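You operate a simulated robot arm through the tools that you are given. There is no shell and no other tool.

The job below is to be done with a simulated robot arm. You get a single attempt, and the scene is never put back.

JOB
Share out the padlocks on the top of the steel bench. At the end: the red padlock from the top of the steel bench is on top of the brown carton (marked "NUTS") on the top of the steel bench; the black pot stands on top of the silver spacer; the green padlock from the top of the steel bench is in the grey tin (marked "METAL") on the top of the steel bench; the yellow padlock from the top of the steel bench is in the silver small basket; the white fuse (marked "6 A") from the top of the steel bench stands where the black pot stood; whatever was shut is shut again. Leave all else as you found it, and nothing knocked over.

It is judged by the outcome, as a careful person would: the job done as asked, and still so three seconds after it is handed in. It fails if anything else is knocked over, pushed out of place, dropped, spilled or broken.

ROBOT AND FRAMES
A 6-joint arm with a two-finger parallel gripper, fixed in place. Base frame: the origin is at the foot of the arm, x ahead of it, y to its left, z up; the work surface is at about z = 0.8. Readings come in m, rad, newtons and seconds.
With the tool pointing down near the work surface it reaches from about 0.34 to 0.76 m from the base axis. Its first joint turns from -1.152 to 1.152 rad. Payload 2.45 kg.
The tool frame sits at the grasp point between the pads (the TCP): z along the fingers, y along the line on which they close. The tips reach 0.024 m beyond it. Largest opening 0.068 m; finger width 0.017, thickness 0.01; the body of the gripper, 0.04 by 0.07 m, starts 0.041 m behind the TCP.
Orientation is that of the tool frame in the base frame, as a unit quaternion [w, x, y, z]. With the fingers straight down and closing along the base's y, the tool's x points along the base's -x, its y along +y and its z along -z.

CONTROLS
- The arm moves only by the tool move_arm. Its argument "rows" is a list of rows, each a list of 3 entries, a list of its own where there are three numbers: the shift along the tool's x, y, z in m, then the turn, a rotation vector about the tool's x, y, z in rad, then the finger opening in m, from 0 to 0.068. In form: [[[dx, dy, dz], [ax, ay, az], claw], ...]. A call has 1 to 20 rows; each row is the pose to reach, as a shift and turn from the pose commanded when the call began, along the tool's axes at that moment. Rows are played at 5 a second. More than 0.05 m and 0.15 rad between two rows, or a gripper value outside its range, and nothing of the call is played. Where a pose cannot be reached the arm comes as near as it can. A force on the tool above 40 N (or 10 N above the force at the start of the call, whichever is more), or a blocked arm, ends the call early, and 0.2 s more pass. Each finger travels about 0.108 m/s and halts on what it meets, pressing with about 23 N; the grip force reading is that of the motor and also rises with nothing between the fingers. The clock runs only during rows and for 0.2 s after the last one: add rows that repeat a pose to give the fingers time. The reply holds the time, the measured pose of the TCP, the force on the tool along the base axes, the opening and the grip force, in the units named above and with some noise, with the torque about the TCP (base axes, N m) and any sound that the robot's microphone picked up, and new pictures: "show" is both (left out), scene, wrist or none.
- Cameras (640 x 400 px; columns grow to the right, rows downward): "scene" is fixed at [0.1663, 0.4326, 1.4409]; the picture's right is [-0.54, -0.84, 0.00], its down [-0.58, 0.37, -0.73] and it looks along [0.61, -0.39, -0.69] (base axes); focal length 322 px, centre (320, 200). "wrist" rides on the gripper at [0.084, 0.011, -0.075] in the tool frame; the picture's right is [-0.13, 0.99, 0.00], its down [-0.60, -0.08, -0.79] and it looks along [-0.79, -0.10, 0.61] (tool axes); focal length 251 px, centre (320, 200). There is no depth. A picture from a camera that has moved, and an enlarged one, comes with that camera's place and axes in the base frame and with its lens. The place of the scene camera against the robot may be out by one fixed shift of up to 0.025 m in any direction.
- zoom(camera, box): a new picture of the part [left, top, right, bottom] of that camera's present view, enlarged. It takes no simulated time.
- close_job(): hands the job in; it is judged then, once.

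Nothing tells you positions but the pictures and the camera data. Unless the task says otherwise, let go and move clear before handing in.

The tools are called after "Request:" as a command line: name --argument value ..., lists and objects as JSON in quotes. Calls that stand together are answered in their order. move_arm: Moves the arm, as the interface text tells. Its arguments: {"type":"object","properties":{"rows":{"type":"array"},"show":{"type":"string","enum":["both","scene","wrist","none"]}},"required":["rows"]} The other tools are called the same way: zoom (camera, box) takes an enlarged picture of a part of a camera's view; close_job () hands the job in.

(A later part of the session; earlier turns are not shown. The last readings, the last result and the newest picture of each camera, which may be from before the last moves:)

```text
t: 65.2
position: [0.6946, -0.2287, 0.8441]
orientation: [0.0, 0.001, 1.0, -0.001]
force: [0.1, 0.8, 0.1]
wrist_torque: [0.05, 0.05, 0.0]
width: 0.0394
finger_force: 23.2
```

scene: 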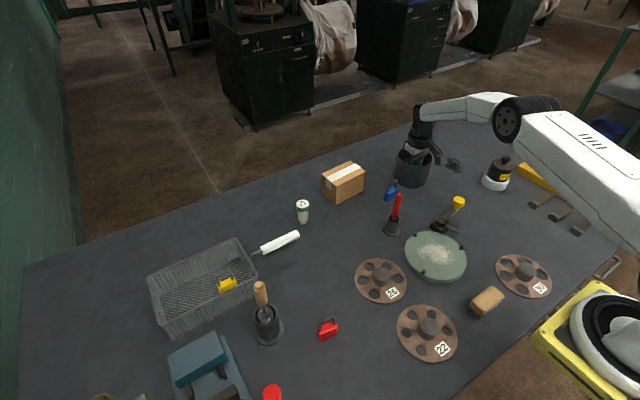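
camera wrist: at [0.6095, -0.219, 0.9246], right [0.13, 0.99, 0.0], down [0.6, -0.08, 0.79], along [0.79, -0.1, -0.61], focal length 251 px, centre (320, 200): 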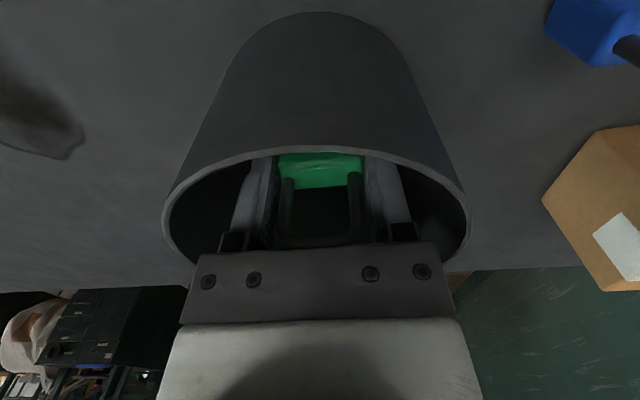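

Request:
move_arm --rows '[[[0, 0, 0.001], [0, 0, 0], 0.028], [[0, 0, 0.002], [0, 0, 0], 0.028], [[0, 0, 0.002], [0, 0, 0], 0.028]]' --show "none"

```text
t: 66.0
position: [0.695, -0.23, 0.842]
orientation: [0.002, 0.0, 1.0, -0.001]
force: [-4.2, 2.4, 17.9]
wrist_torque: [0.06, 0.17, 0.03]
width: 0.04
finger_force: 23.1
```

The padlock is on the tin's floor (18 N). Easing, releasing and rising straight up out of the tin.

Request:
move_arm --rows '[[[0, 0, -0.001], [0, 0, 0], 0.028], [[0, 0, -0.001], [0, 0, 0], 0.04], [[0, 0, -0.001], [0, 0, 0], 0.052], [[0, 0, -0.001], [0, 0, 0], 0.052], [[0, 0, -0.02], [0, 0, 0], 0.052], [[0, 0, -0.06], [0, 0, 0], 0.052], [[0, 0, -0.1], [0, 0, 0], 0.052], [[0, 0, -0.14], [0, 0, 0], 0.052], [[0, 0, -0.16], [0, 0, 0], 0.052]]' --show "both"

Request:
zoom --camera "wrist" --box '[200, 0, 440, 200]'

Request:
zoom --camera "scene" --box '[370, 110, 470, 200]'

```text
t: 68.0
position: [0.694, -0.2288, 1.0031]
orientation: [0.0, 0.0, 1.0, 0.0]
force: [1.2, -0.2, -0.3]
wrist_torque: [0.0, -0.01, 0.04]
width: 0.0518
finger_force: 0.0
camera wrist: at [0.6092, -0.2189, 1.0762], right [0.13, 0.99, 0.0], down [0.6, -0.08, 0.79], along [0.79, -0.1, -0.61], focal length 251 px, centre (320, 200)
```

scene: 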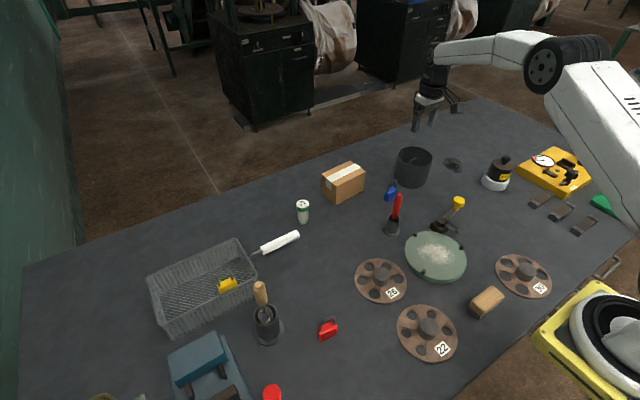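
wrist: 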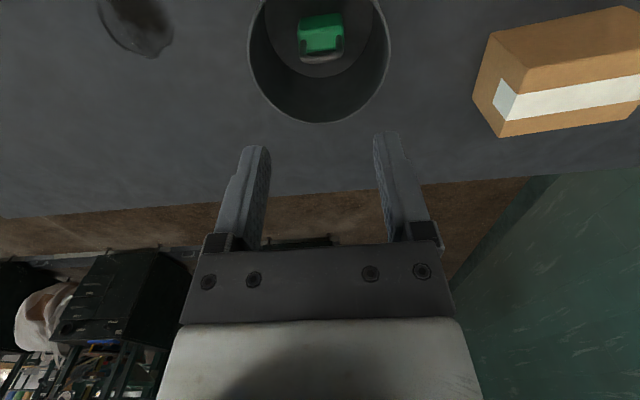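

```text
2.00 times, centred on (320, 100) of wrist
camera zoom: at [0.6092, -0.2189, 1.0762], right [0.13, 0.99, 0.0], down [0.6, -0.08, 0.79], along [0.79, -0.1, -0.61], focal length 503 px, centre (320, 400)
```

zoom: 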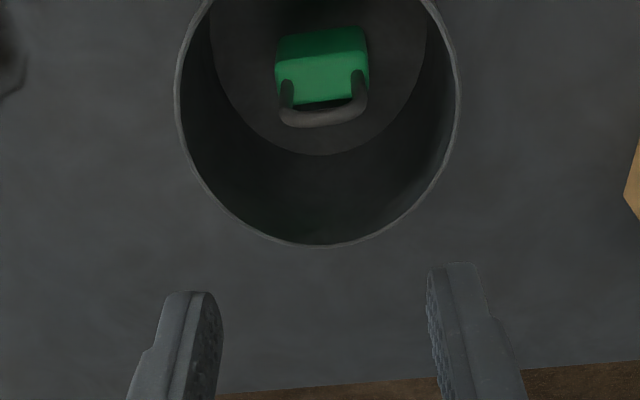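

```text
4.44 times, centred on (420, 155) of scene
camera zoom: at [0.1663, 0.4326, 1.4409], right [-0.54, -0.84, 0.0], down [-0.58, 0.37, -0.73], along [0.61, -0.39, -0.69], focal length 1430 px, centre (-124, 400)
```

zoom: 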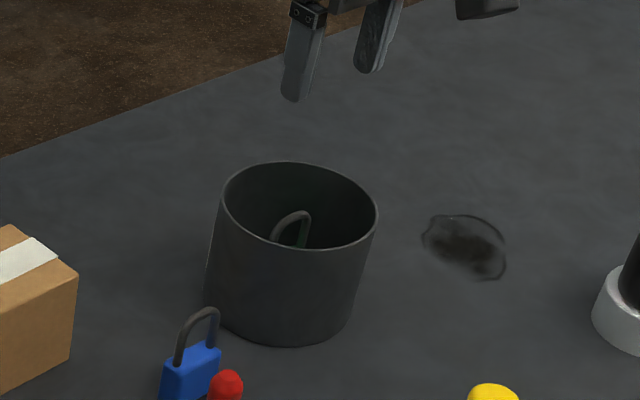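

The green padlock stands in the tin. Next is the fuse at about (0.71, 0.147); I'll move near it to look.

Request:
move_arm --rows '[[[0.002, 0.047, 0], [0, 0, 0], 0.06], [[0.004, 0.094, 0], [0, 0, 0], 0.06], [[0.006, 0.141, 0], [0, 0, 0], 0.06], [[0.008, 0.188, 0], [0, 0, 0], 0.06], [[0.01, 0.235, 0], [0, 0, 0], 0.06], [[0.01, 0.282, 0], [0, 0, 0], 0.06], [[0.01, 0.329, 0], [0, 0, 0], 0.06], [[0.01, 0.376, 0], [0, 0, 0], 0.06], [[0.01, 0.376, 0.03], [0, 0, 0], 0.06], [[0.01, 0.376, 0.03], [0, 0, 0], 0.06]]' --show "both"

Request:
zoom --camera "wrist" --box '[240, 0, 400, 130]'

Request:
zoom --camera "scene" --box '[270, 180, 350, 240]'

```text
t: 70.2
position: [0.684, 0.1472, 0.9724]
orientation: [0.001, 0.0, 1.0, 0.0]
force: [-0.3, -0.6, -0.5]
wrist_torque: [-0.02, -0.05, 0.04]
width: 0.0599
finger_force: 0.1
camera wrist: at [0.599, 0.157, 1.0471], right [0.13, 0.99, 0.0], down [0.6, -0.08, 0.79], along [0.79, -0.1, -0.61], focal length 251 px, centre (320, 200)
```

scene: 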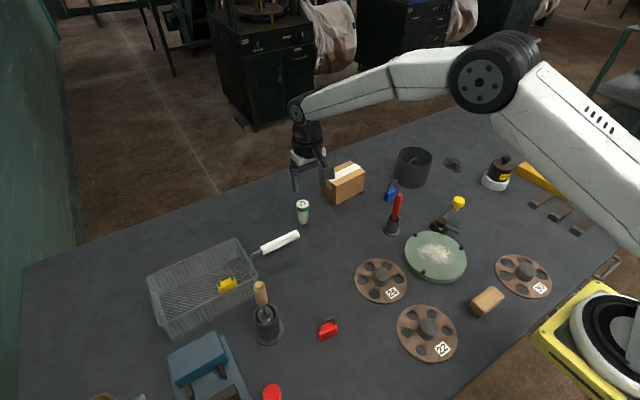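
wrist: 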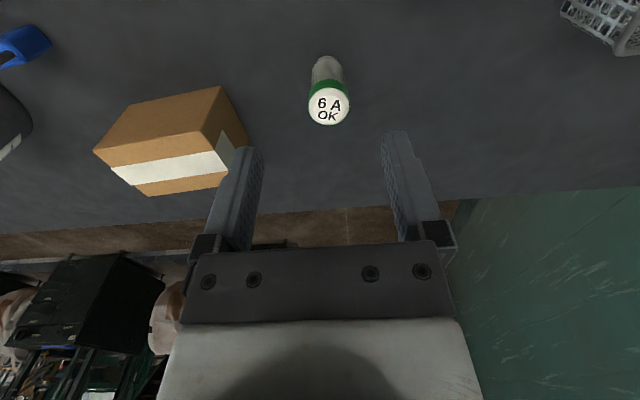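

```text
3.08 times, centred on (320, 65) of wrist
camera zoom: at [0.599, 0.157, 1.0471], right [0.13, 0.99, 0.0], down [0.6, -0.08, 0.79], along [0.79, -0.1, -0.61], focal length 774 px, centre (320, 615)
```

zoom: 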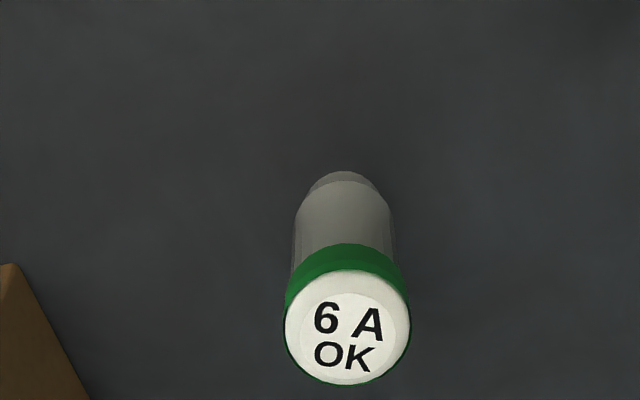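

```text
6.67 times, centred on (310, 210) of scene
camera zoom: at [0.1663, 0.4327, 1.4409], right [-0.54, -0.84, 0.0], down [-0.58, 0.37, -0.73], along [0.61, -0.39, -0.69], focal length 2145 px, centre (387, 133)
```

zoom: 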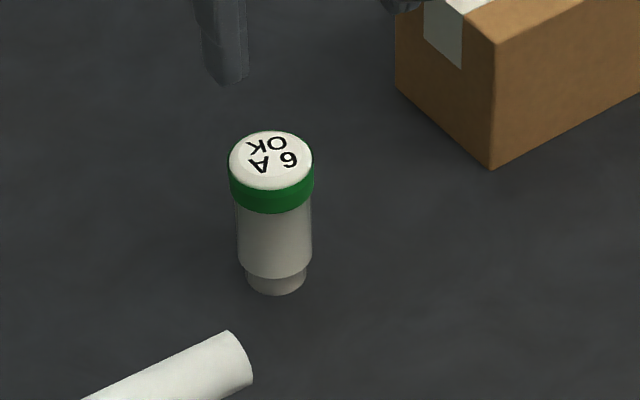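

The fuse stands at about (0.715, 0.149): it is 0.064 m tall with a 0.033 m cap. I'll move over it and lower the open fingers around it.

Request:
move_arm --rows '[[[-0.016, 0.002, 0.01], [0, 0, 0], 0.06], [[-0.031, 0.003, 0.03], [0, 0, 0], 0.06], [[-0.031, 0.003, 0.06], [0, 0, 0], 0.06], [[-0.031, 0.003, 0.06], [0, 0, 0], 0.06]]' --show "wrist"

Request:
zoom --camera "wrist" --box '[220, 40, 420, 190]'

Request:
zoom --camera "scene" --box '[260, 170, 360, 240]'

```text
t: 71.2
position: [0.7144, 0.148, 0.9112]
orientation: [0.0, 0.0, 1.0, 0.0]
force: [0.6, -0.2, -0.6]
wrist_torque: [0.03, -0.01, -0.02]
width: 0.0602
finger_force: 0.0
camera wrist: at [0.6303, 0.1578, 0.9846], right [0.13, 0.99, 0.0], down [0.6, -0.08, 0.79], along [0.79, -0.1, -0.61], focal length 251 px, centre (320, 200)
```

wrist: 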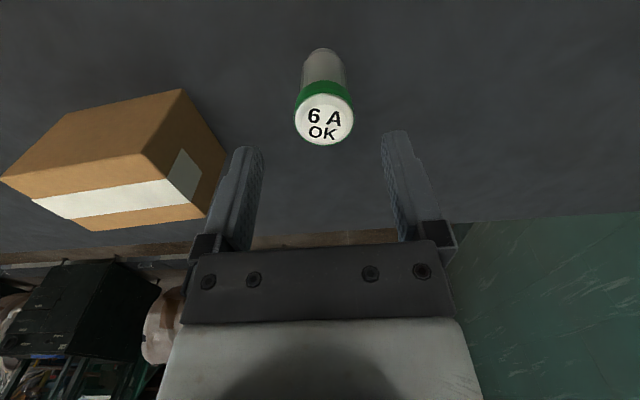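

```text
2.67 times, centred on (320, 115) of wrist
camera zoom: at [0.6303, 0.1578, 0.9846], right [0.13, 0.99, 0.0], down [0.6, -0.08, 0.79], along [0.79, -0.1, -0.61], focal length 670 px, centre (320, 427)
```

zoom: 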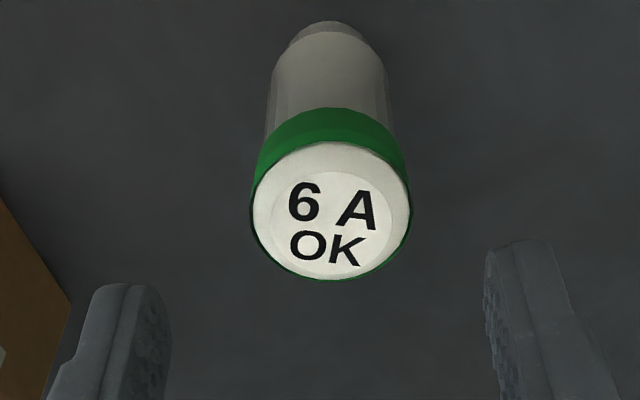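

```text
5.71 times, centred on (310, 205) of scene
camera zoom: at [0.1663, 0.4326, 1.4409], right [-0.54, -0.84, 0.0], down [-0.58, 0.37, -0.73], along [0.61, -0.39, -0.69], focal length 1838 px, centre (377, 171)
```

zoom: 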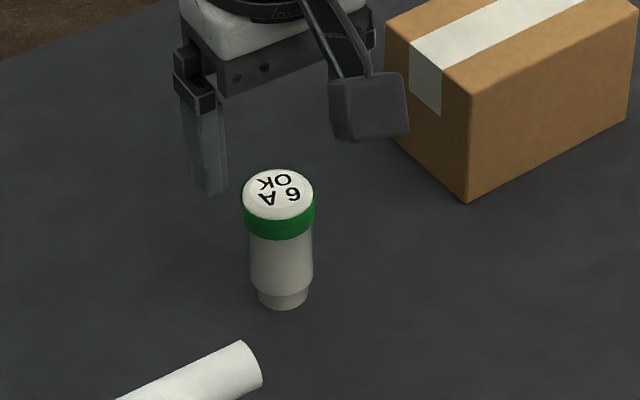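

Aligned within 2 mm. Lowering around the cap and gripping.

Request:
move_arm --rows '[[[0.001, 0.002, 0.02], [0, 0, 0], 0.06], [[0.001, 0.002, 0.04], [0, 0, 0], 0.06], [[0.001, 0.002, 0.06], [0, 0, 0], 0.06], [[0.001, 0.002, 0.06], [0, 0, 0], 0.045], [[0.001, 0.002, 0.06], [0, 0, 0], 0.034], [[0.001, 0.002, 0.06], [0, 0, 0], 0.024], [[0.001, 0.002, 0.06], [0, 0, 0], 0.024]]' --show "wrist"

Request:
zoom --camera "scene" --box '[260, 170, 360, 240]'

```text
t: 72.8
position: [0.7149, 0.1516, 0.8499]
orientation: [0.0, -0.001, 1.0, -0.001]
force: [-0.1, 0.7, -0.2]
wrist_torque: [-0.01, -0.03, 0.04]
width: 0.0291
finger_force: 23.2
camera wrist: at [0.63, 0.1617, 0.9243], right [0.13, 0.99, 0.0], down [0.6, -0.08, 0.79], along [0.79, -0.1, -0.61], focal length 251 px, centre (320, 200)
```

wrist: 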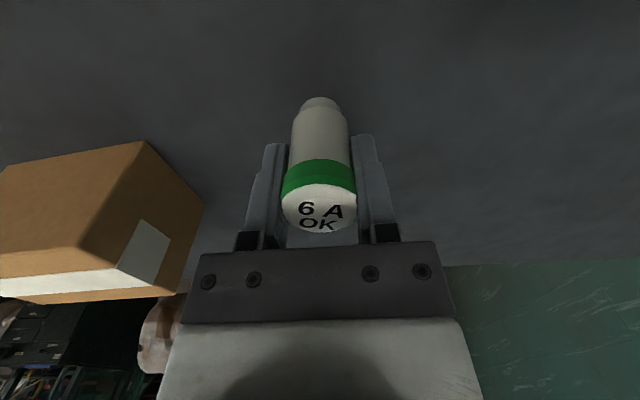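

```text
5.71 times, centred on (310, 205) of scene
camera zoom: at [0.1663, 0.4326, 1.4409], right [-0.54, -0.84, 0.0], down [-0.58, 0.37, -0.73], along [0.61, -0.39, -0.69], focal length 1838 px, centre (377, 171)
```

zoom: 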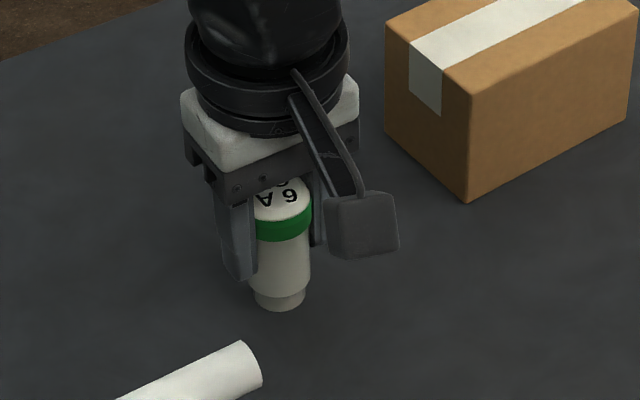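

The fuse is gripped at 0.029 m. Lifting it to check that it comes up whole.

Request:
move_arm --rows '[[[0, 0, -0.015], [0, 0, 0], 0.024], [[0, 0, -0.04], [0, 0, 0], 0.024], [[0, 0, -0.08], [0, 0, 0], 0.024], [[0, 0, -0.12], [0, 0, 0], 0.024], [[0, 0, -0.16], [0, 0, 0], 0.024], [[0, 0, -0.17], [0, 0, 0], 0.024]]' --show "both"

Request:
zoom --camera "scene" --box '[260, 110, 360, 200]'

```text
t: 74.2
position: [0.715, 0.1498, 1.0209]
orientation: [0.0, -0.001, 1.0, -0.001]
force: [0.0, -0.1, -0.5]
wrist_torque: [0.06, 0.03, 0.06]
width: 0.0292
finger_force: 22.8
camera wrist: at [0.6306, 0.1597, 1.0944], right [0.13, 0.99, 0.0], down [0.6, -0.08, 0.79], along [0.79, -0.1, -0.61], focal length 251 px, centre (320, 200)
```

scene: 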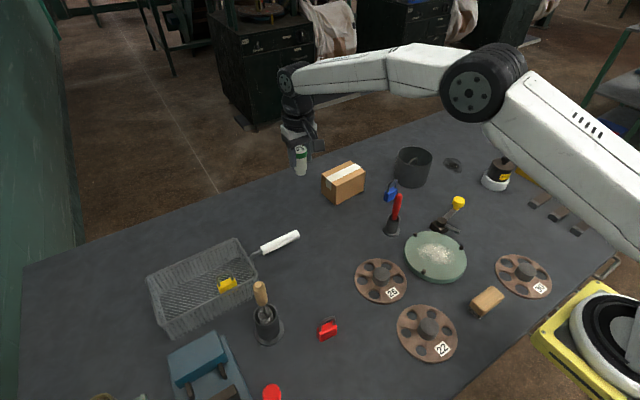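
wrist: 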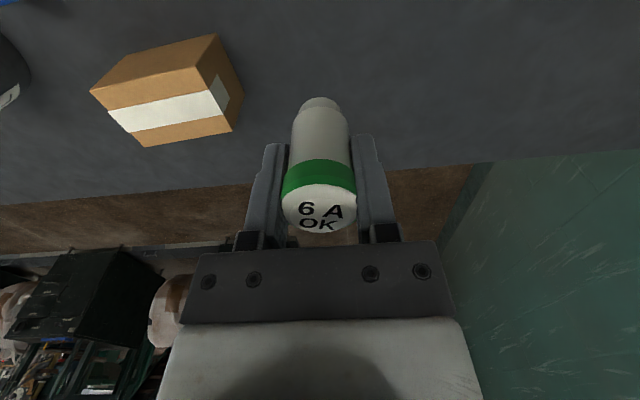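

```text
4.44 times, centred on (310, 155) of scene
camera zoom: at [0.1663, 0.4326, 1.4409], right [-0.54, -0.84, 0.0], down [-0.58, 0.37, -0.73], along [0.61, -0.39, -0.69], focal length 1430 px, centre (364, 400)
```

zoom: 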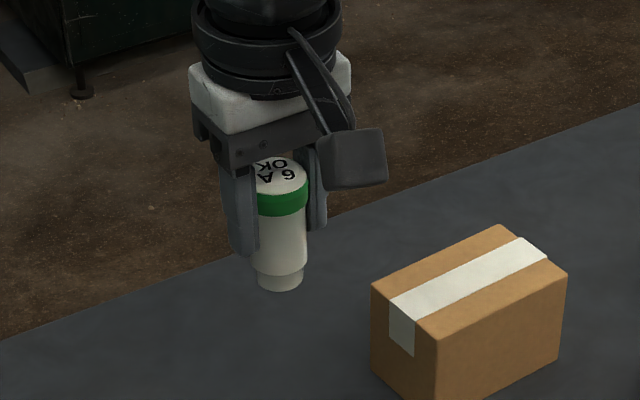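

The fuse came up whole and upright. I'll carry it high over the bench to the pot's old place at (0.3915, -0.275).

Request:
move_arm --rows '[[[0.0271, -0.0355, -0.0017], [0, 0, 0], 0.024], [[0.0541, -0.071, -0.0033], [0, 0, 0], 0.024], [[0.0811, -0.1065, -0.005], [0, 0, 0], 0.024], [[0.1081, -0.142, -0.0067], [0, 0, 0], 0.024], [[0.1351, -0.1775, -0.0083], [0, 0, 0], 0.024], [[0.1621, -0.213, -0.01], [0, 0, 0], 0.024], [[0.1891, -0.2485, -0.01], [0, 0, 0], 0.024], [[0.2161, -0.284, -0.01], [0, 0, 0], 0.024], [[0.2431, -0.3195, -0.01], [0, 0, 0], 0.024], [[0.2701, -0.355, -0.01], [0, 0, 0], 0.024], [[0.2971, -0.3905, -0.01], [0, 0, 0], 0.024], [[0.3235, -0.426, -0.01], [0, 0, 0], 0.024], [[0.3235, -0.426, 0.03], [0, 0, 0], 0.024], [[0.3235, -0.426, 0.07], [0, 0, 0], 0.024], [[0.3235, -0.426, 0.1], [0, 0, 0], 0.024], [[0.3235, -0.426, 0.1], [0, 0, 0], 0.024]]' --show "both"

Request:
zoom --camera "scene" --box '[450, 150, 570, 250]'

```text
t: 77.6
position: [0.3906, -0.2727, 0.9189]
orientation: [0.0, 0.0, 1.0, 0.0]
force: [-0.2, -0.5, -0.9]
wrist_torque: [-0.02, 0.04, -0.01]
width: 0.0292
finger_force: 23.3
camera wrist: at [0.307, -0.264, 0.9928], right [0.13, 0.99, 0.0], down [0.6, -0.08, 0.79], along [0.79, -0.1, -0.61], focal length 251 px, centre (320, 200)
```

scene: 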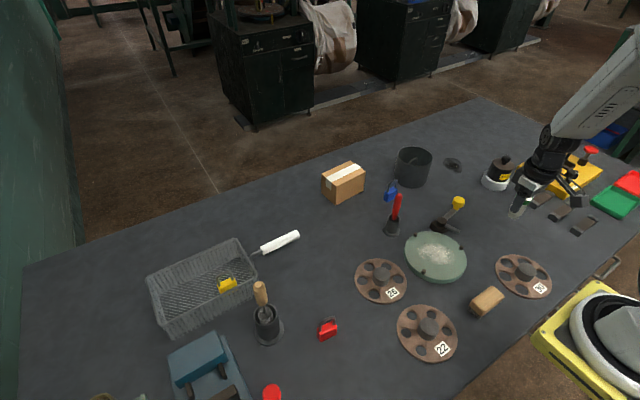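
wrist: 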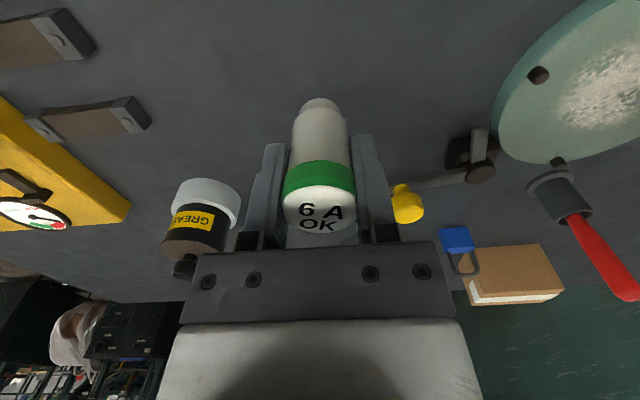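

```text
4.00 times, centred on (510, 200) of scene
camera zoom: at [0.1663, 0.4326, 1.4409], right [-0.54, -0.84, 0.0], down [-0.58, 0.37, -0.73], along [0.61, -0.39, -0.69], focal length 1287 px, centre (-440, 200)
```

zoom: 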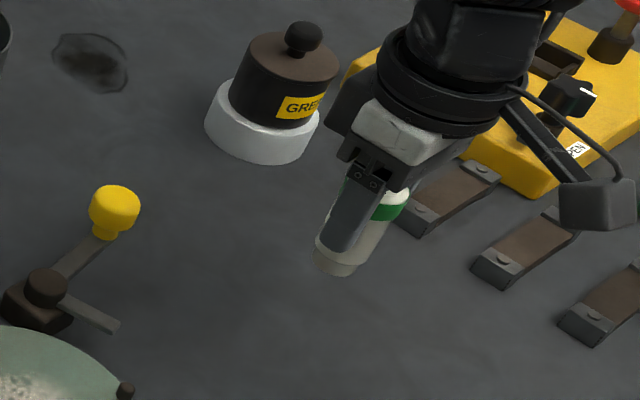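

The fuse is above the pot's old spot, which is clear. Lowering it to just above the bench.

Request:
move_arm --rows '[[[0, 0, 0.025], [0, 0, 0], 0.024], [[0, 0, 0.05], [0, 0, 0], 0.024], [[0, 0, 0.062], [0, 0, 0], 0.024], [[0, 0, 0.066], [0, 0, 0], 0.024], [[0, 0, 0.066], [0, 0, 0], 0.024]]' --show "none"

Request:
zoom --camera "scene" --box '[460, 170, 560, 250]'

```text
t: 78.8
position: [0.3912, -0.2749, 0.8551]
orientation: [0.0, 0.0, 1.0, 0.0]
force: [-0.3, -0.1, -1.4]
wrist_torque: [0.01, 0.0, -0.02]
width: 0.0291
finger_force: 23.4
```

```text
5.00 times, centred on (510, 210) of scene
camera zoom: at [0.1663, 0.4326, 1.4409], right [-0.54, -0.84, 0.0], down [-0.58, 0.37, -0.73], along [0.61, -0.39, -0.69], focal length 1609 px, centre (-630, 150)
```

zoom: 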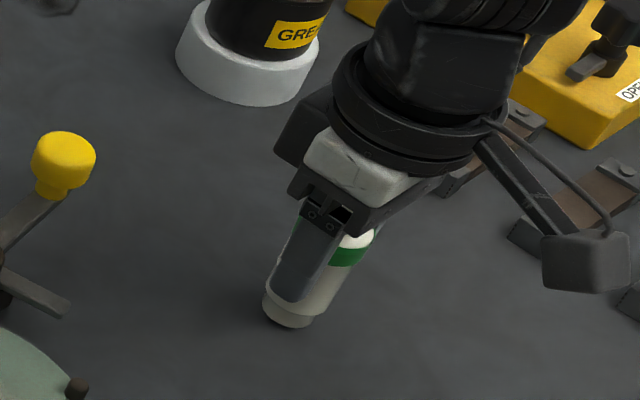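

Nearly down. Lowering in small steps to contact.

Request:
move_arm --rows '[[[0, 0, 0.002], [0, 0, 0], 0.024], [[0, 0, 0.004], [0, 0, 0], 0.024], [[0, 0, 0.005], [0, 0, 0], 0.024], [[0, 0, 0.005], [0, 0, 0], 0.024]]' --show "none"

```text
t: 79.8
position: [0.3907, -0.2755, 0.8487]
orientation: [0.0, -0.001, 1.0, 0.0]
force: [-1.3, 0.4, 2.7]
wrist_torque: [-0.01, 0.04, 0.03]
width: 0.0291
finger_force: 22.7
```

Light contact (about 3 N). A half-millimetre more, then releasing evenly and rising.

Request:
move_arm --rows '[[[0, 0, 0.0005], [0, 0, 0], 0.024], [[0, 0, 0.0005], [0, 0, 0], 0.03], [[0, 0, 0.0005], [0, 0, 0], 0.04], [[0, 0, 0.0005], [0, 0, 0], 0.052], [[0, 0, 0.0005], [0, 0, 0], 0.052], [[0, 0, -0.02], [0, 0, 0], 0.052], [[0, 0, -0.06], [0, 0, 0], 0.052], [[0, 0, -0.1], [0, 0, 0], 0.052], [[0, 0, -0.14], [0, 0, 0], 0.052], [[0, 0, -0.17], [0, 0, 0], 0.052]]' --show "both"

Request:
zoom --camera "scene" --box '[460, 150, 560, 250]'

```text
t: 82.0
position: [0.3925, -0.2727, 1.0193]
orientation: [-0.001, -0.001, 1.0, 0.0]
force: [0.5, -0.4, 0.6]
wrist_torque: [0.02, -0.01, 0.0]
width: 0.052
finger_force: 0.1
camera wrist: at [0.3073, -0.2635, 1.0941], right [0.13, 0.99, 0.0], down [0.6, -0.08, 0.79], along [0.79, -0.1, -0.61], focal length 251 px, centre (320, 200)
```

scene: 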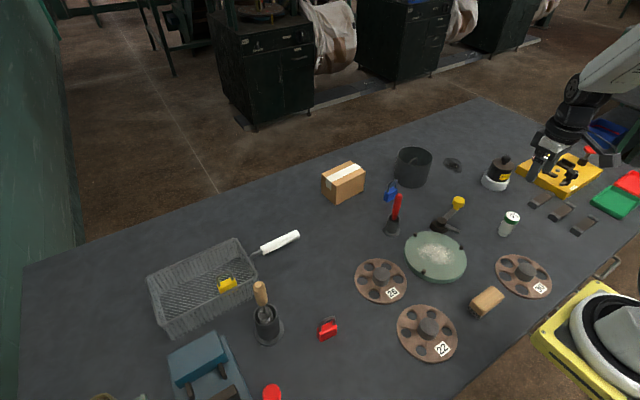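
wrist: 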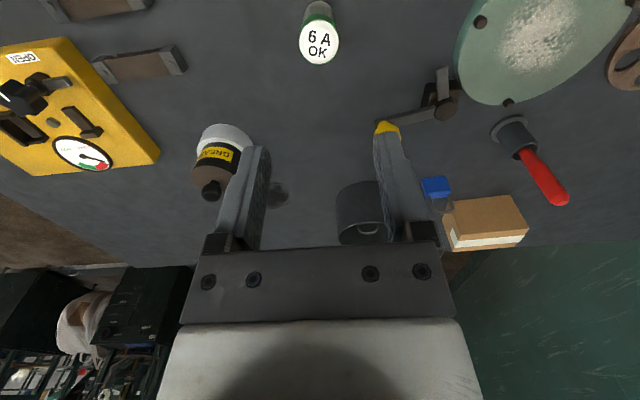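

```text
4.00 times, centred on (510, 200) of scene
camera zoom: at [0.1663, 0.4326, 1.4409], right [-0.54, -0.84, 0.0], down [-0.58, 0.37, -0.73], along [0.61, -0.39, -0.69], focal length 1287 px, centre (-440, 200)
```

zoom: 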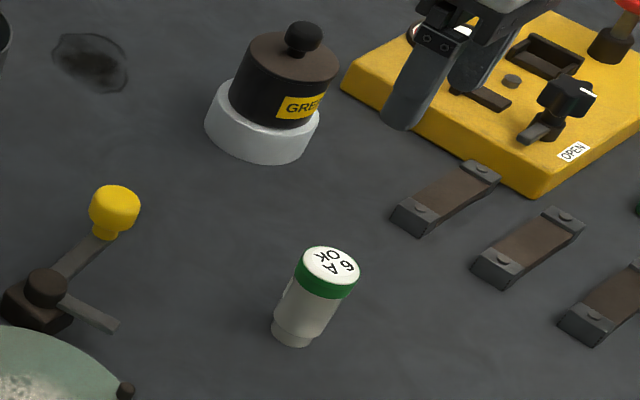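

The fuse stands upright where the pot was. Last is the red padlock at about (0.42, 0.26); I'll move across to look at it from above.

Request:
move_arm --rows '[[[-0.002, 0.0478, 0], [0, 0, 0], 0.06], [[-0.004, 0.0955, 0], [0, 0, 0], 0.06], [[-0.006, 0.1433, 0], [0, 0, 0], 0.06], [[-0.008, 0.191, 0], [0, 0, 0], 0.06], [[-0.01, 0.2388, 0], [0, 0, 0], 0.06], [[-0.012, 0.2865, 0], [0, 0, 0], 0.06], [[-0.014, 0.3343, 0], [0, 0, 0], 0.06], [[-0.016, 0.382, 0], [0, 0, 0], 0.06], [[-0.018, 0.4298, 0], [0, 0, 0], 0.06], [[-0.02, 0.4775, 0], [0, 0, 0], 0.06], [[-0.0235, 0.525, 0], [0, 0, 0], 0.06], [[-0.0235, 0.525, 0.04], [0, 0, 0], 0.06], [[-0.0235, 0.525, 0.06], [0, 0, 0], 0.06], [[-0.0235, 0.525, 0.06], [0, 0, 0], 0.06]]' --show "both"

Request:
zoom --camera "wrist" --box '[220, 0, 420, 150]'

Request:
zoom --camera "scene" --box '[240, 260, 400, 380]'

```text
t: 85.0
position: [0.4146, 0.2517, 0.9573]
orientation: [0.0, 0.0, 1.0, 0.0]
force: [0.2, 0.5, -0.5]
wrist_torque: [0.0, 0.01, -0.01]
width: 0.0604
finger_force: 0.0
camera wrist: at [0.3298, 0.2613, 1.0321], right [0.13, 0.99, 0.0], down [0.6, -0.08, 0.79], along [0.79, -0.1, -0.61], focal length 251 px, centre (320, 200)
```

scene: 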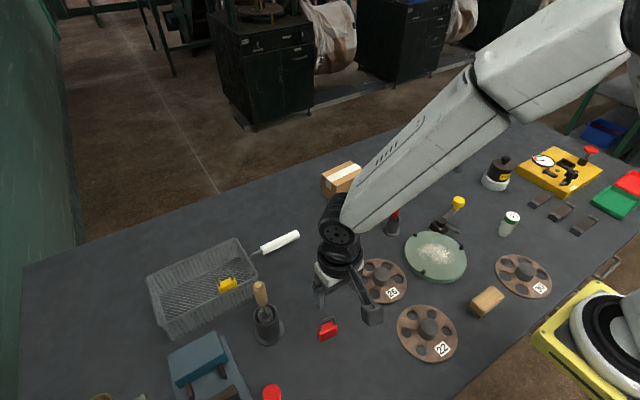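
wrist: 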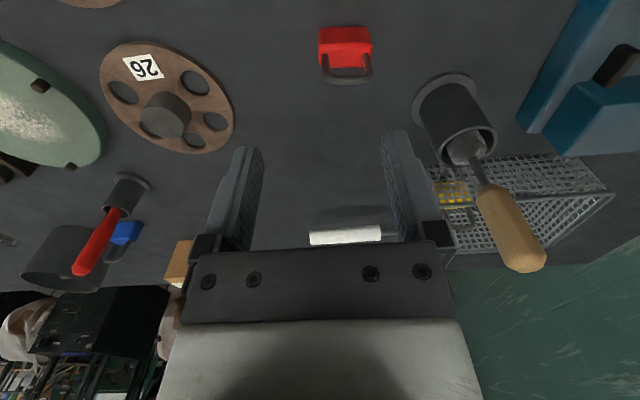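

```text
2.67 times, centred on (320, 75) of wrist
camera zoom: at [0.3298, 0.2613, 1.0321], right [0.13, 0.99, 0.0], down [0.6, -0.08, 0.79], along [0.79, -0.1, -0.61], focal length 670 px, centre (320, 533)
```

zoom: 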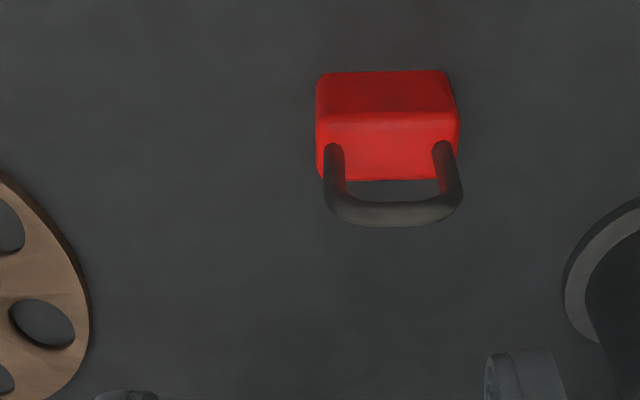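

```text
3.33 times, centred on (320, 320) of scene
camera zoom: at [0.1663, 0.4326, 1.4409], right [-0.54, -0.84, 0.0], down [-0.58, 0.37, -0.73], along [0.61, -0.39, -0.69], focal length 1072 px, centre (320, -200)
```

zoom: 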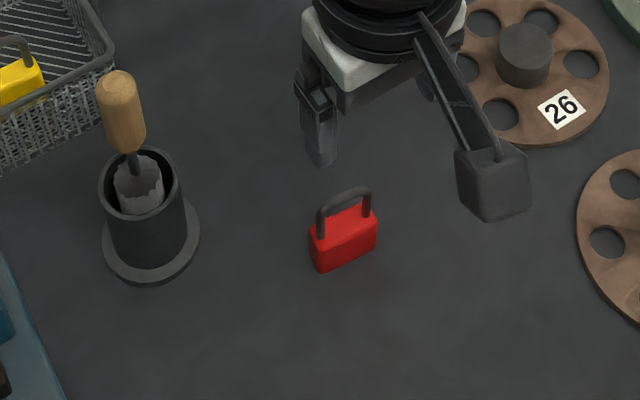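

The red padlock is at about (0.416, 0.269), turned about -0.10 rad. I'll match that turn and lower onto its body.

Request:
move_arm --rows '[[[-0.0018, 0.0191, 0.02], [0, 0, 0.1], 0.06], [[-0.0018, 0.0191, 0.05], [0, 0, 0.1], 0.06], [[-0.0018, 0.0191, 0.08], [0, 0, 0.1], 0.06], [[-0.0018, 0.0191, 0.105], [0, 0, 0.1], 0.06], [[-0.0018, 0.0191, 0.122], [0, 0, 0.1], 0.06], [[-0.0018, 0.0191, 0.122], [0, 0, 0.1], 0.06]]' --show "wrist"

Request:
zoom --camera "scene" --box '[240, 260, 400, 380]'

```text
t: 86.4
position: [0.4166, 0.2703, 0.8379]
orientation: [0.0, 0.049, 0.999, 0.0]
force: [-0.5, -0.1, -0.5]
wrist_torque: [-0.02, -0.04, 0.03]
width: 0.06
finger_force: 0.0
camera wrist: at [0.3334, 0.2883, 0.9116], right [0.23, 0.97, 0.0], down [0.59, -0.14, 0.79], along [0.77, -0.18, -0.61], focal length 251 px, centre (320, 200)
```

wrist: 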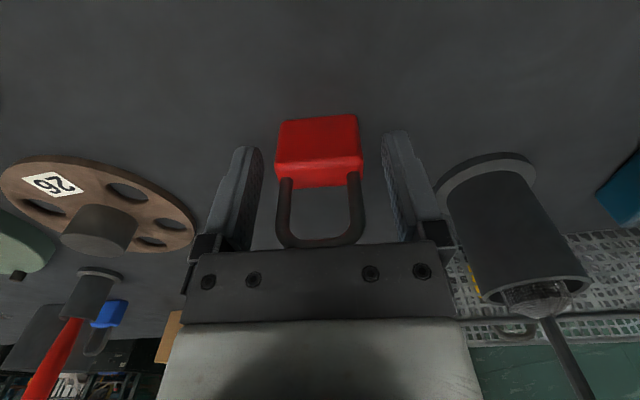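

```text
3.33 times, centred on (320, 320) of scene
camera zoom: at [0.1663, 0.4326, 1.4409], right [-0.54, -0.84, 0.0], down [-0.58, 0.37, -0.73], along [0.61, -0.39, -0.69], focal length 1072 px, centre (320, -200)
```

zoom: 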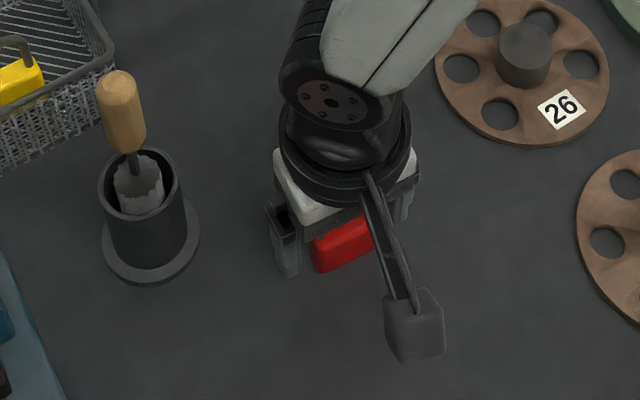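

Well aligned with the red padlock. Closing and lifting it high.

Request:
move_arm --rows '[[[0, 0, 0], [0, 0, 0], 0.045], [[0, 0, 0], [0, 0, 0], 0.035], [[0, 0, 0], [0, 0, 0], 0.028], [[0, 0, 0], [0, 0, 0], 0.028], [[0, 0, -0.015], [0, 0, 0], 0.028], [[0, 0, -0.045], [0, 0, 0], 0.028], [[0, 0, -0.09], [0, 0, 0], 0.028], [[0, 0, -0.135], [0, 0, 0], 0.028], [[0, 0, -0.18], [0, 0, 0], 0.028], [[0, 0, -0.2], [0, 0, 0], 0.028], [[0, 0, -0.2], [0, 0, 0], 0.028]]' --show "both"

```text
t: 88.8
position: [0.4155, 0.2708, 1.0374]
orientation: [0.0, 0.049, 0.999, 0.0]
force: [-0.2, 0.3, -0.6]
wrist_torque: [0.02, 0.03, -0.01]
width: 0.0395
finger_force: 23.1
camera wrist: at [0.3322, 0.2879, 1.113], right [0.23, 0.97, 0.0], down [0.59, -0.14, 0.79], along [0.77, -0.18, -0.61], focal length 251 px, centre (320, 200)
```

scene: 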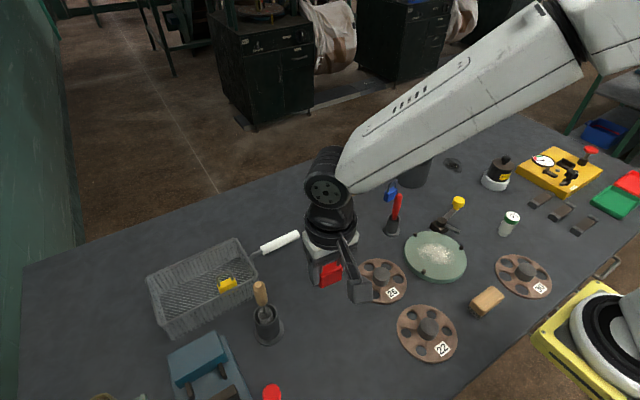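
wrist: 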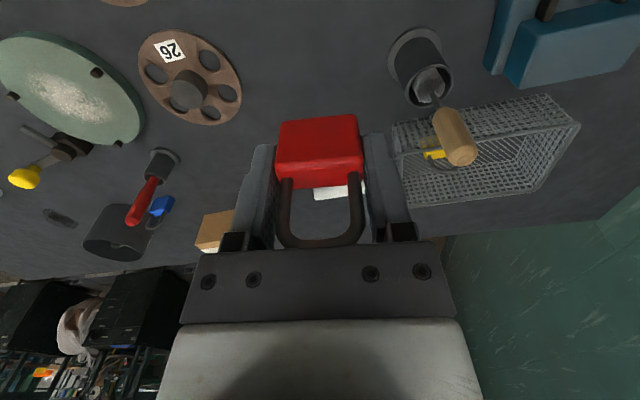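

The red padlock is held upright. I'll carry it toward the carton, turning square again, and stop where the wrist camera can measure the carton's top.

Request:
move_arm --rows '[[[-0.0405, -0.0142, 0], [0, 0, -0.017], 0.028], [[-0.081, -0.0284, 0], [0, 0, -0.034], 0.028], [[-0.1215, -0.0427, 0], [0, 0, -0.05], 0.028], [[-0.162, -0.0569, 0], [0, 0, -0.067], 0.028], [[-0.2024, -0.0711, 0], [0, 0, -0.084], 0.028], [[-0.2429, -0.0853, 0], [0, 0, -0.1], 0.028], [[-0.2429, -0.0853, 0], [0, 0, -0.1], 0.028]]' --show "both"

Request:
zoom --camera "wrist" --box '[100, 50, 300, 200]'

Request:
zoom --camera "scene" --box '[280, 130, 400, 220]'

```text
t: 90.4
position: [0.6521, 0.1602, 1.0395]
orientation: [-0.001, 0.0, 1.0, 0.0]
force: [0.0, 0.3, -0.8]
wrist_torque: [0.01, 0.02, -0.02]
width: 0.0396
finger_force: 22.6
camera wrist: at [0.5677, 0.1706, 1.1137], right [0.13, 0.99, 0.0], down [0.6, -0.08, 0.79], along [0.79, -0.1, -0.61], focal length 251 px, centre (320, 200)
```

scene: 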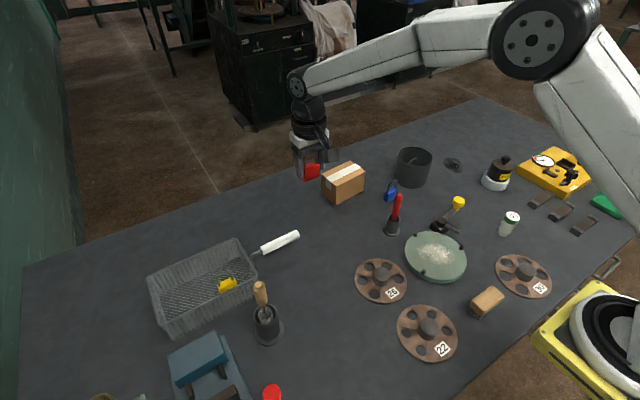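
wrist: 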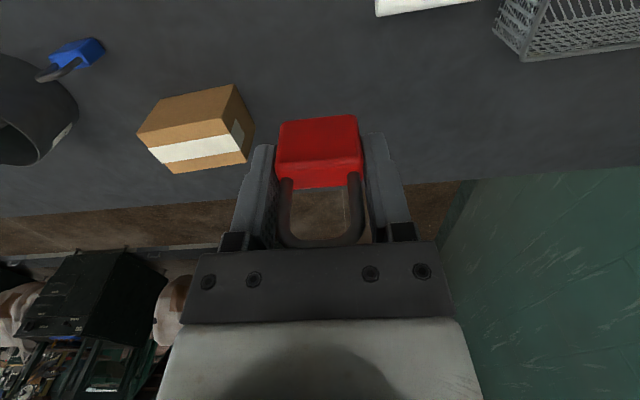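

```text
2.67 times, centred on (200, 125) of wrist
camera zoom: at [0.5677, 0.1706, 1.1137], right [0.13, 0.99, 0.0], down [0.6, -0.08, 0.79], along [0.79, -0.1, -0.61], focal length 670 px, centre (640, 400)
```

zoom: 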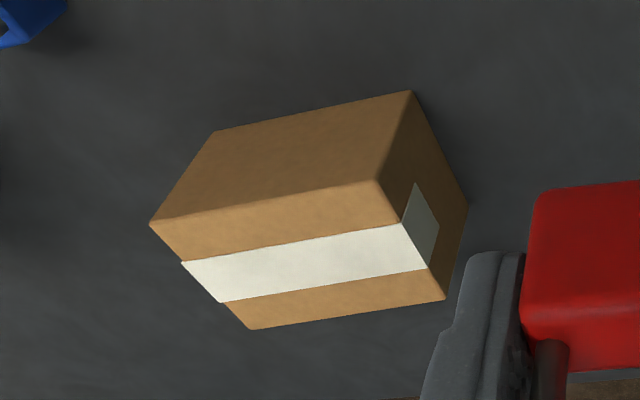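

```text
4.44 times, centred on (340, 175) of scene
camera zoom: at [0.1664, 0.4326, 1.4409], right [-0.54, -0.84, 0.0], down [-0.58, 0.37, -0.73], along [0.61, -0.39, -0.69], focal length 1430 px, centre (231, 311)
```

zoom: 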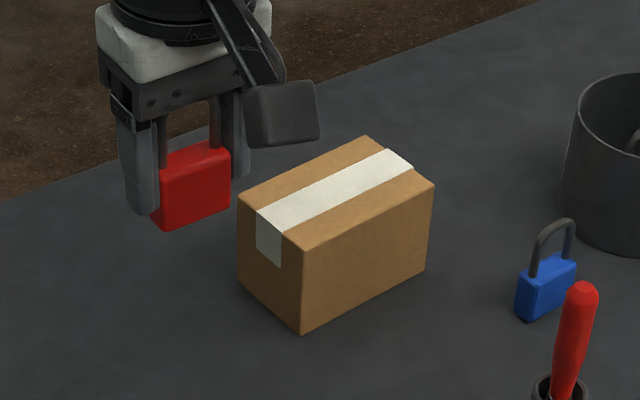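

The carton's top is at z ≈ 0.873, spanning x 0.72–0.79 and y -0.065–0.043. I'll bring the padlock over (0.748, -0.011), staying high.

Request:
move_arm --rows '[[[-0.0196, -0.0342, 0], [0, 0, 0], 0.028], [[-0.0392, -0.0684, 0], [0, 0, 0], 0.028], [[-0.0588, -0.1026, 0], [0, 0, 0], 0.028], [[-0.0784, -0.1368, 0], [0, 0, 0], 0.028], [[-0.098, -0.171, 0], [0, 0, 0], 0.028], [[-0.098, -0.171, 0.04], [0, 0, 0], 0.028], [[-0.098, -0.171, 0.08], [0, 0, 0], 0.028], [[-0.098, -0.171, 0.08], [0, 0, 0], 0.028]]' --show "both"

Request:
zoom --camera "wrist" --box '[200, 0, 440, 200]'

Request:
zoom --camera "scene" --box '[280, 130, 400, 220]'

```text
t: 92.2
position: [0.7499, -0.0082, 0.9593]
orientation: [0.0, 0.0, 1.0, 0.0]
force: [-0.1, 0.5, -0.8]
wrist_torque: [0.01, -0.02, 0.0]
width: 0.0395
finger_force: 23.0
camera wrist: at [0.6644, 0.0004, 1.0335], right [0.13, 0.99, 0.0], down [0.6, -0.08, 0.79], along [0.79, -0.1, -0.61], focal length 251 px, centre (320, 200)
```

scene: 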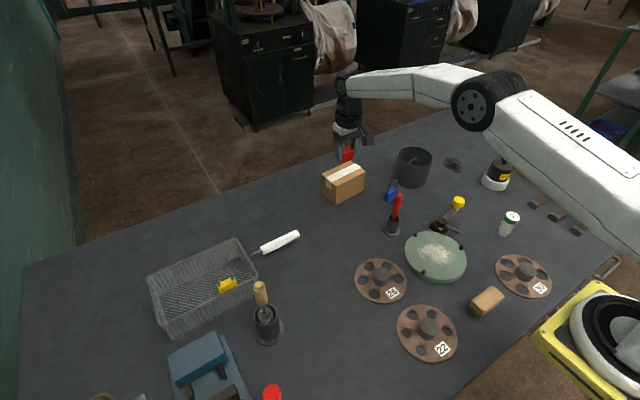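
wrist: 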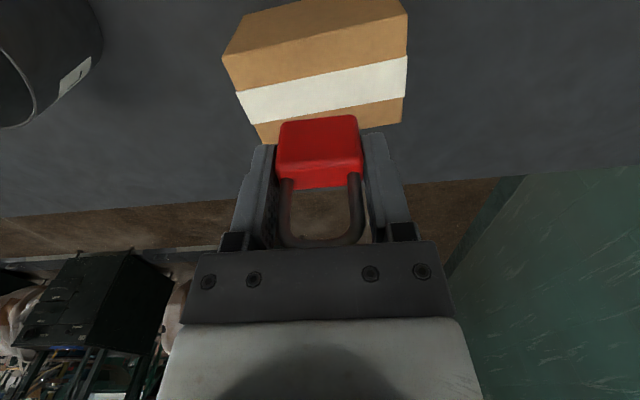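

```text
2.00 times, centred on (320, 100) of wrist
camera zoom: at [0.6644, 0.0004, 1.0335], right [0.13, 0.99, 0.0], down [0.6, -0.08, 0.79], along [0.79, -0.1, -0.61], focal length 503 px, centre (320, 400)
```

zoom: 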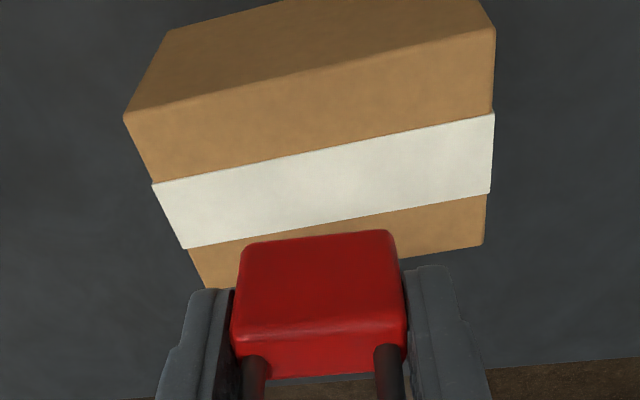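

```text
4.44 times, centred on (340, 175) of scene
camera zoom: at [0.1664, 0.4326, 1.4409], right [-0.54, -0.84, 0.0], down [-0.58, 0.37, -0.73], along [0.61, -0.39, -0.69], focal length 1430 px, centre (231, 311)
```

zoom: 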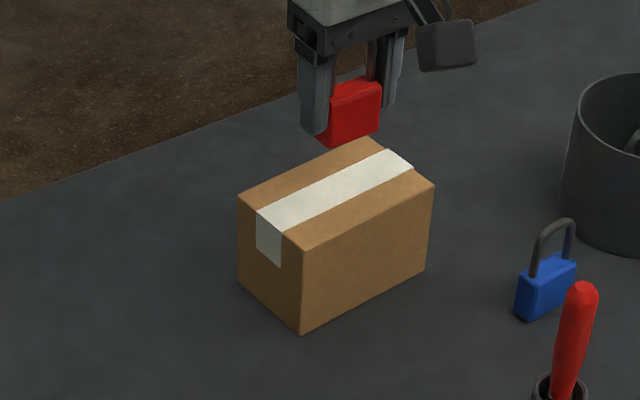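

The padlock is over the middle of the carton's top. Lowering to just above it.

Request:
move_arm --rows '[[[0, 0, 0.015], [0, 0, 0], 0.028], [[0, 0, 0.03], [0, 0, 0], 0.028], [[0, 0, 0.04], [0, 0, 0], 0.028], [[0, 0, 0.04], [0, 0, 0], 0.028]]' --show "wrist"

Request:
zoom --camera "scene" --box '[280, 130, 400, 220]'

```text
t: 93.2
position: [0.7474, -0.009, 0.9171]
orientation: [0.001, 0.0, 1.0, 0.001]
force: [0.2, -0.3, -1.2]
wrist_torque: [0.0, 0.01, 0.0]
width: 0.0394
finger_force: 22.5
camera wrist: at [0.6631, 0.0004, 0.9915], right [0.13, 0.99, 0.0], down [0.6, -0.08, 0.79], along [0.79, -0.1, -0.61], focal length 251 px, centre (320, 200)
```

wrist: 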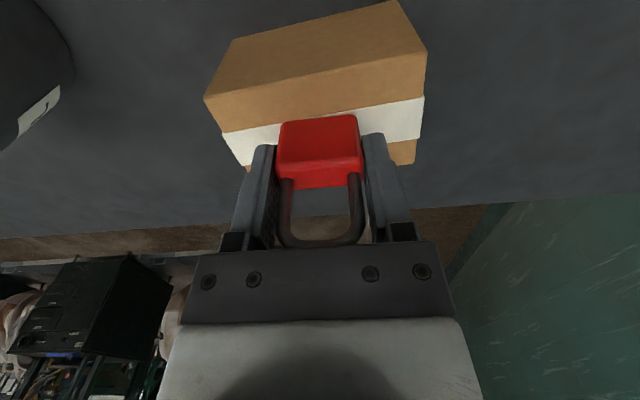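

```text
4.44 times, centred on (340, 175) of scene
camera zoom: at [0.1663, 0.4326, 1.4409], right [-0.54, -0.84, 0.0], down [-0.58, 0.37, -0.73], along [0.61, -0.39, -0.69], focal length 1430 px, centre (231, 311)
```

zoom: 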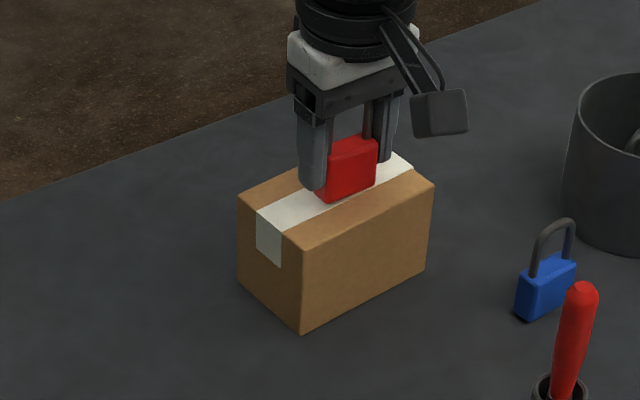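

Just above the carton. Stepping down slowly to contact.

Request:
move_arm --rows '[[[0, 0, 0.002], [0, 0, 0], 0.028], [[0, 0, 0.004], [0, 0, 0], 0.028], [[0, 0, 0.005], [0, 0, 0], 0.028], [[0, 0, 0.005], [0, 0, 0], 0.028]]' --show "none"

```text
t: 94.2
position: [0.7468, -0.0096, 0.9121]
orientation: [0.001, 0.0, 1.0, 0.0]
force: [-1.6, -0.2, 2.5]
wrist_torque: [0.01, 0.02, 0.07]
width: 0.0394
finger_force: 23.2
```

First contact (2.5 N). One more millimetre to be firmly down.

Request:
move_arm --rows '[[[0, 0, 0.0008], [0, 0, 0], 0.028], [[0, 0, 0.0008], [0, 0, 0], 0.028]]' --show "none"

Request:
zoom --camera "scene" --box '[300, 130, 400, 210]'

```text
t: 94.8
position: [0.7478, -0.0103, 0.9122]
orientation: [0.002, 0.0, 1.0, 0.0]
force: [-3.2, -0.7, 7.6]
wrist_torque: [0.01, 0.1, 0.01]
width: 0.0394
finger_force: 23.0
```

```text
5.00 times, centred on (350, 170) of scene
camera zoom: at [0.1661, 0.4326, 1.4409], right [-0.54, -0.84, 0.0], down [-0.58, 0.37, -0.73], along [0.61, -0.39, -0.69], focal length 1609 px, centre (170, 350)
```

zoom: 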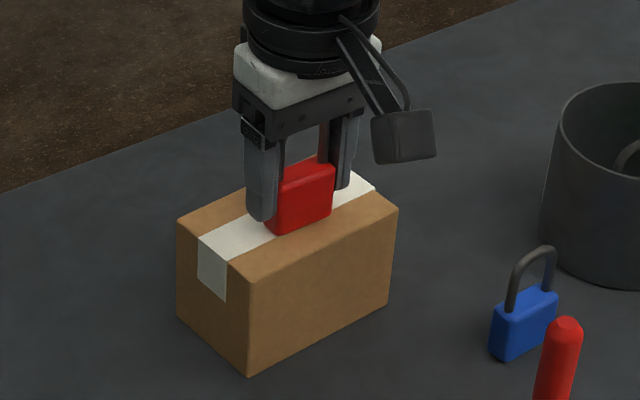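

The padlock is down on the carton. Releasing gently and rising straight up.

Request:
move_arm --rows '[[[0, 0, -0.0005], [0, 0, 0], 0.034], [[0, 0, -0.0005], [0, 0, 0], 0.042], [[0, 0, -0.0005], [0, 0, 0], 0.054], [[0, 0, -0.0005], [0, 0, 0], 0.054], [[0, 0, -0.02], [0, 0, 0], 0.054], [[0, 0, -0.055], [0, 0, 0], 0.054], [[0, 0, -0.095], [0, 0, 0], 0.054], [[0, 0, -0.12], [0, 0, 0], 0.054]]' --show "both"

Request:
zoom --camera "scene" --box '[300, 130, 400, 210]'

Request:
zoom --camera "wrist" --box '[200, 0, 440, 150]'

```text
t: 96.6
position: [0.7483, -0.012, 1.032]
orientation: [0.0, 0.0, 1.0, 0.0]
force: [-0.2, 0.2, -0.3]
wrist_torque: [0.0, -0.03, -0.02]
width: 0.0538
finger_force: 0.1
camera wrist: at [0.6642, -0.0016, 1.1062], right [0.13, 0.99, 0.0], down [0.6, -0.08, 0.79], along [0.79, -0.1, -0.61], focal length 251 px, centre (320, 200)
```

scene: 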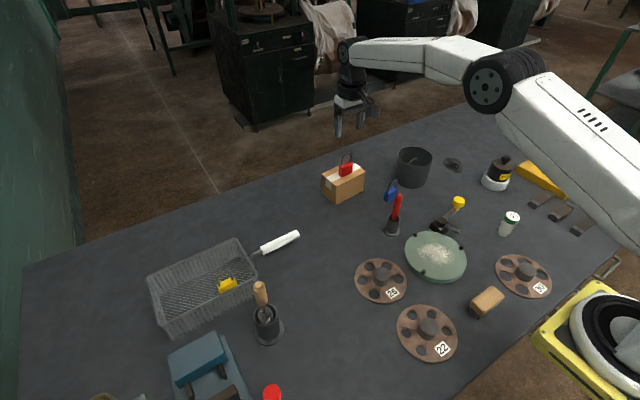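
wrist: 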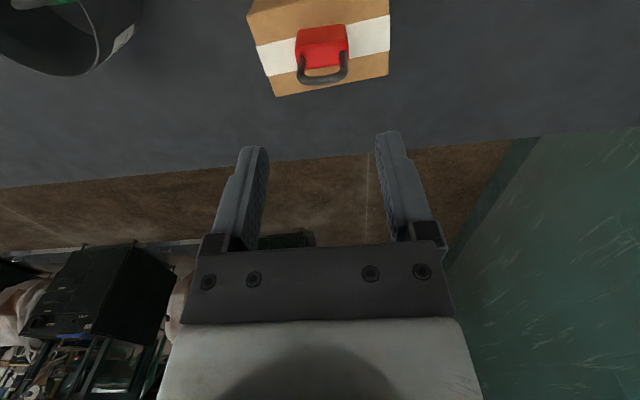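

```text
5.00 times, centred on (350, 170) of scene
camera zoom: at [0.1663, 0.4326, 1.4409], right [-0.54, -0.84, 0.0], down [-0.58, 0.37, -0.73], along [0.61, -0.39, -0.69], focal length 1609 px, centre (170, 350)
```

zoom: 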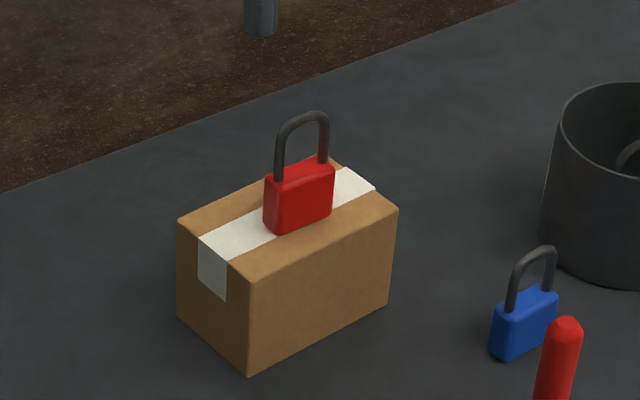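

```text
2.67 times, centred on (320, 75) of wrist
camera zoom: at [0.6642, -0.0016, 1.1062], right [0.13, 0.99, 0.0], down [0.6, -0.08, 0.79], along [0.79, -0.1, -0.61], focal length 670 px, centre (320, 533)
```

zoom: 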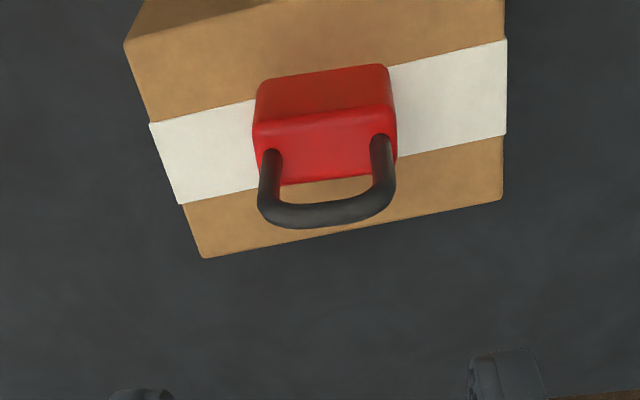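

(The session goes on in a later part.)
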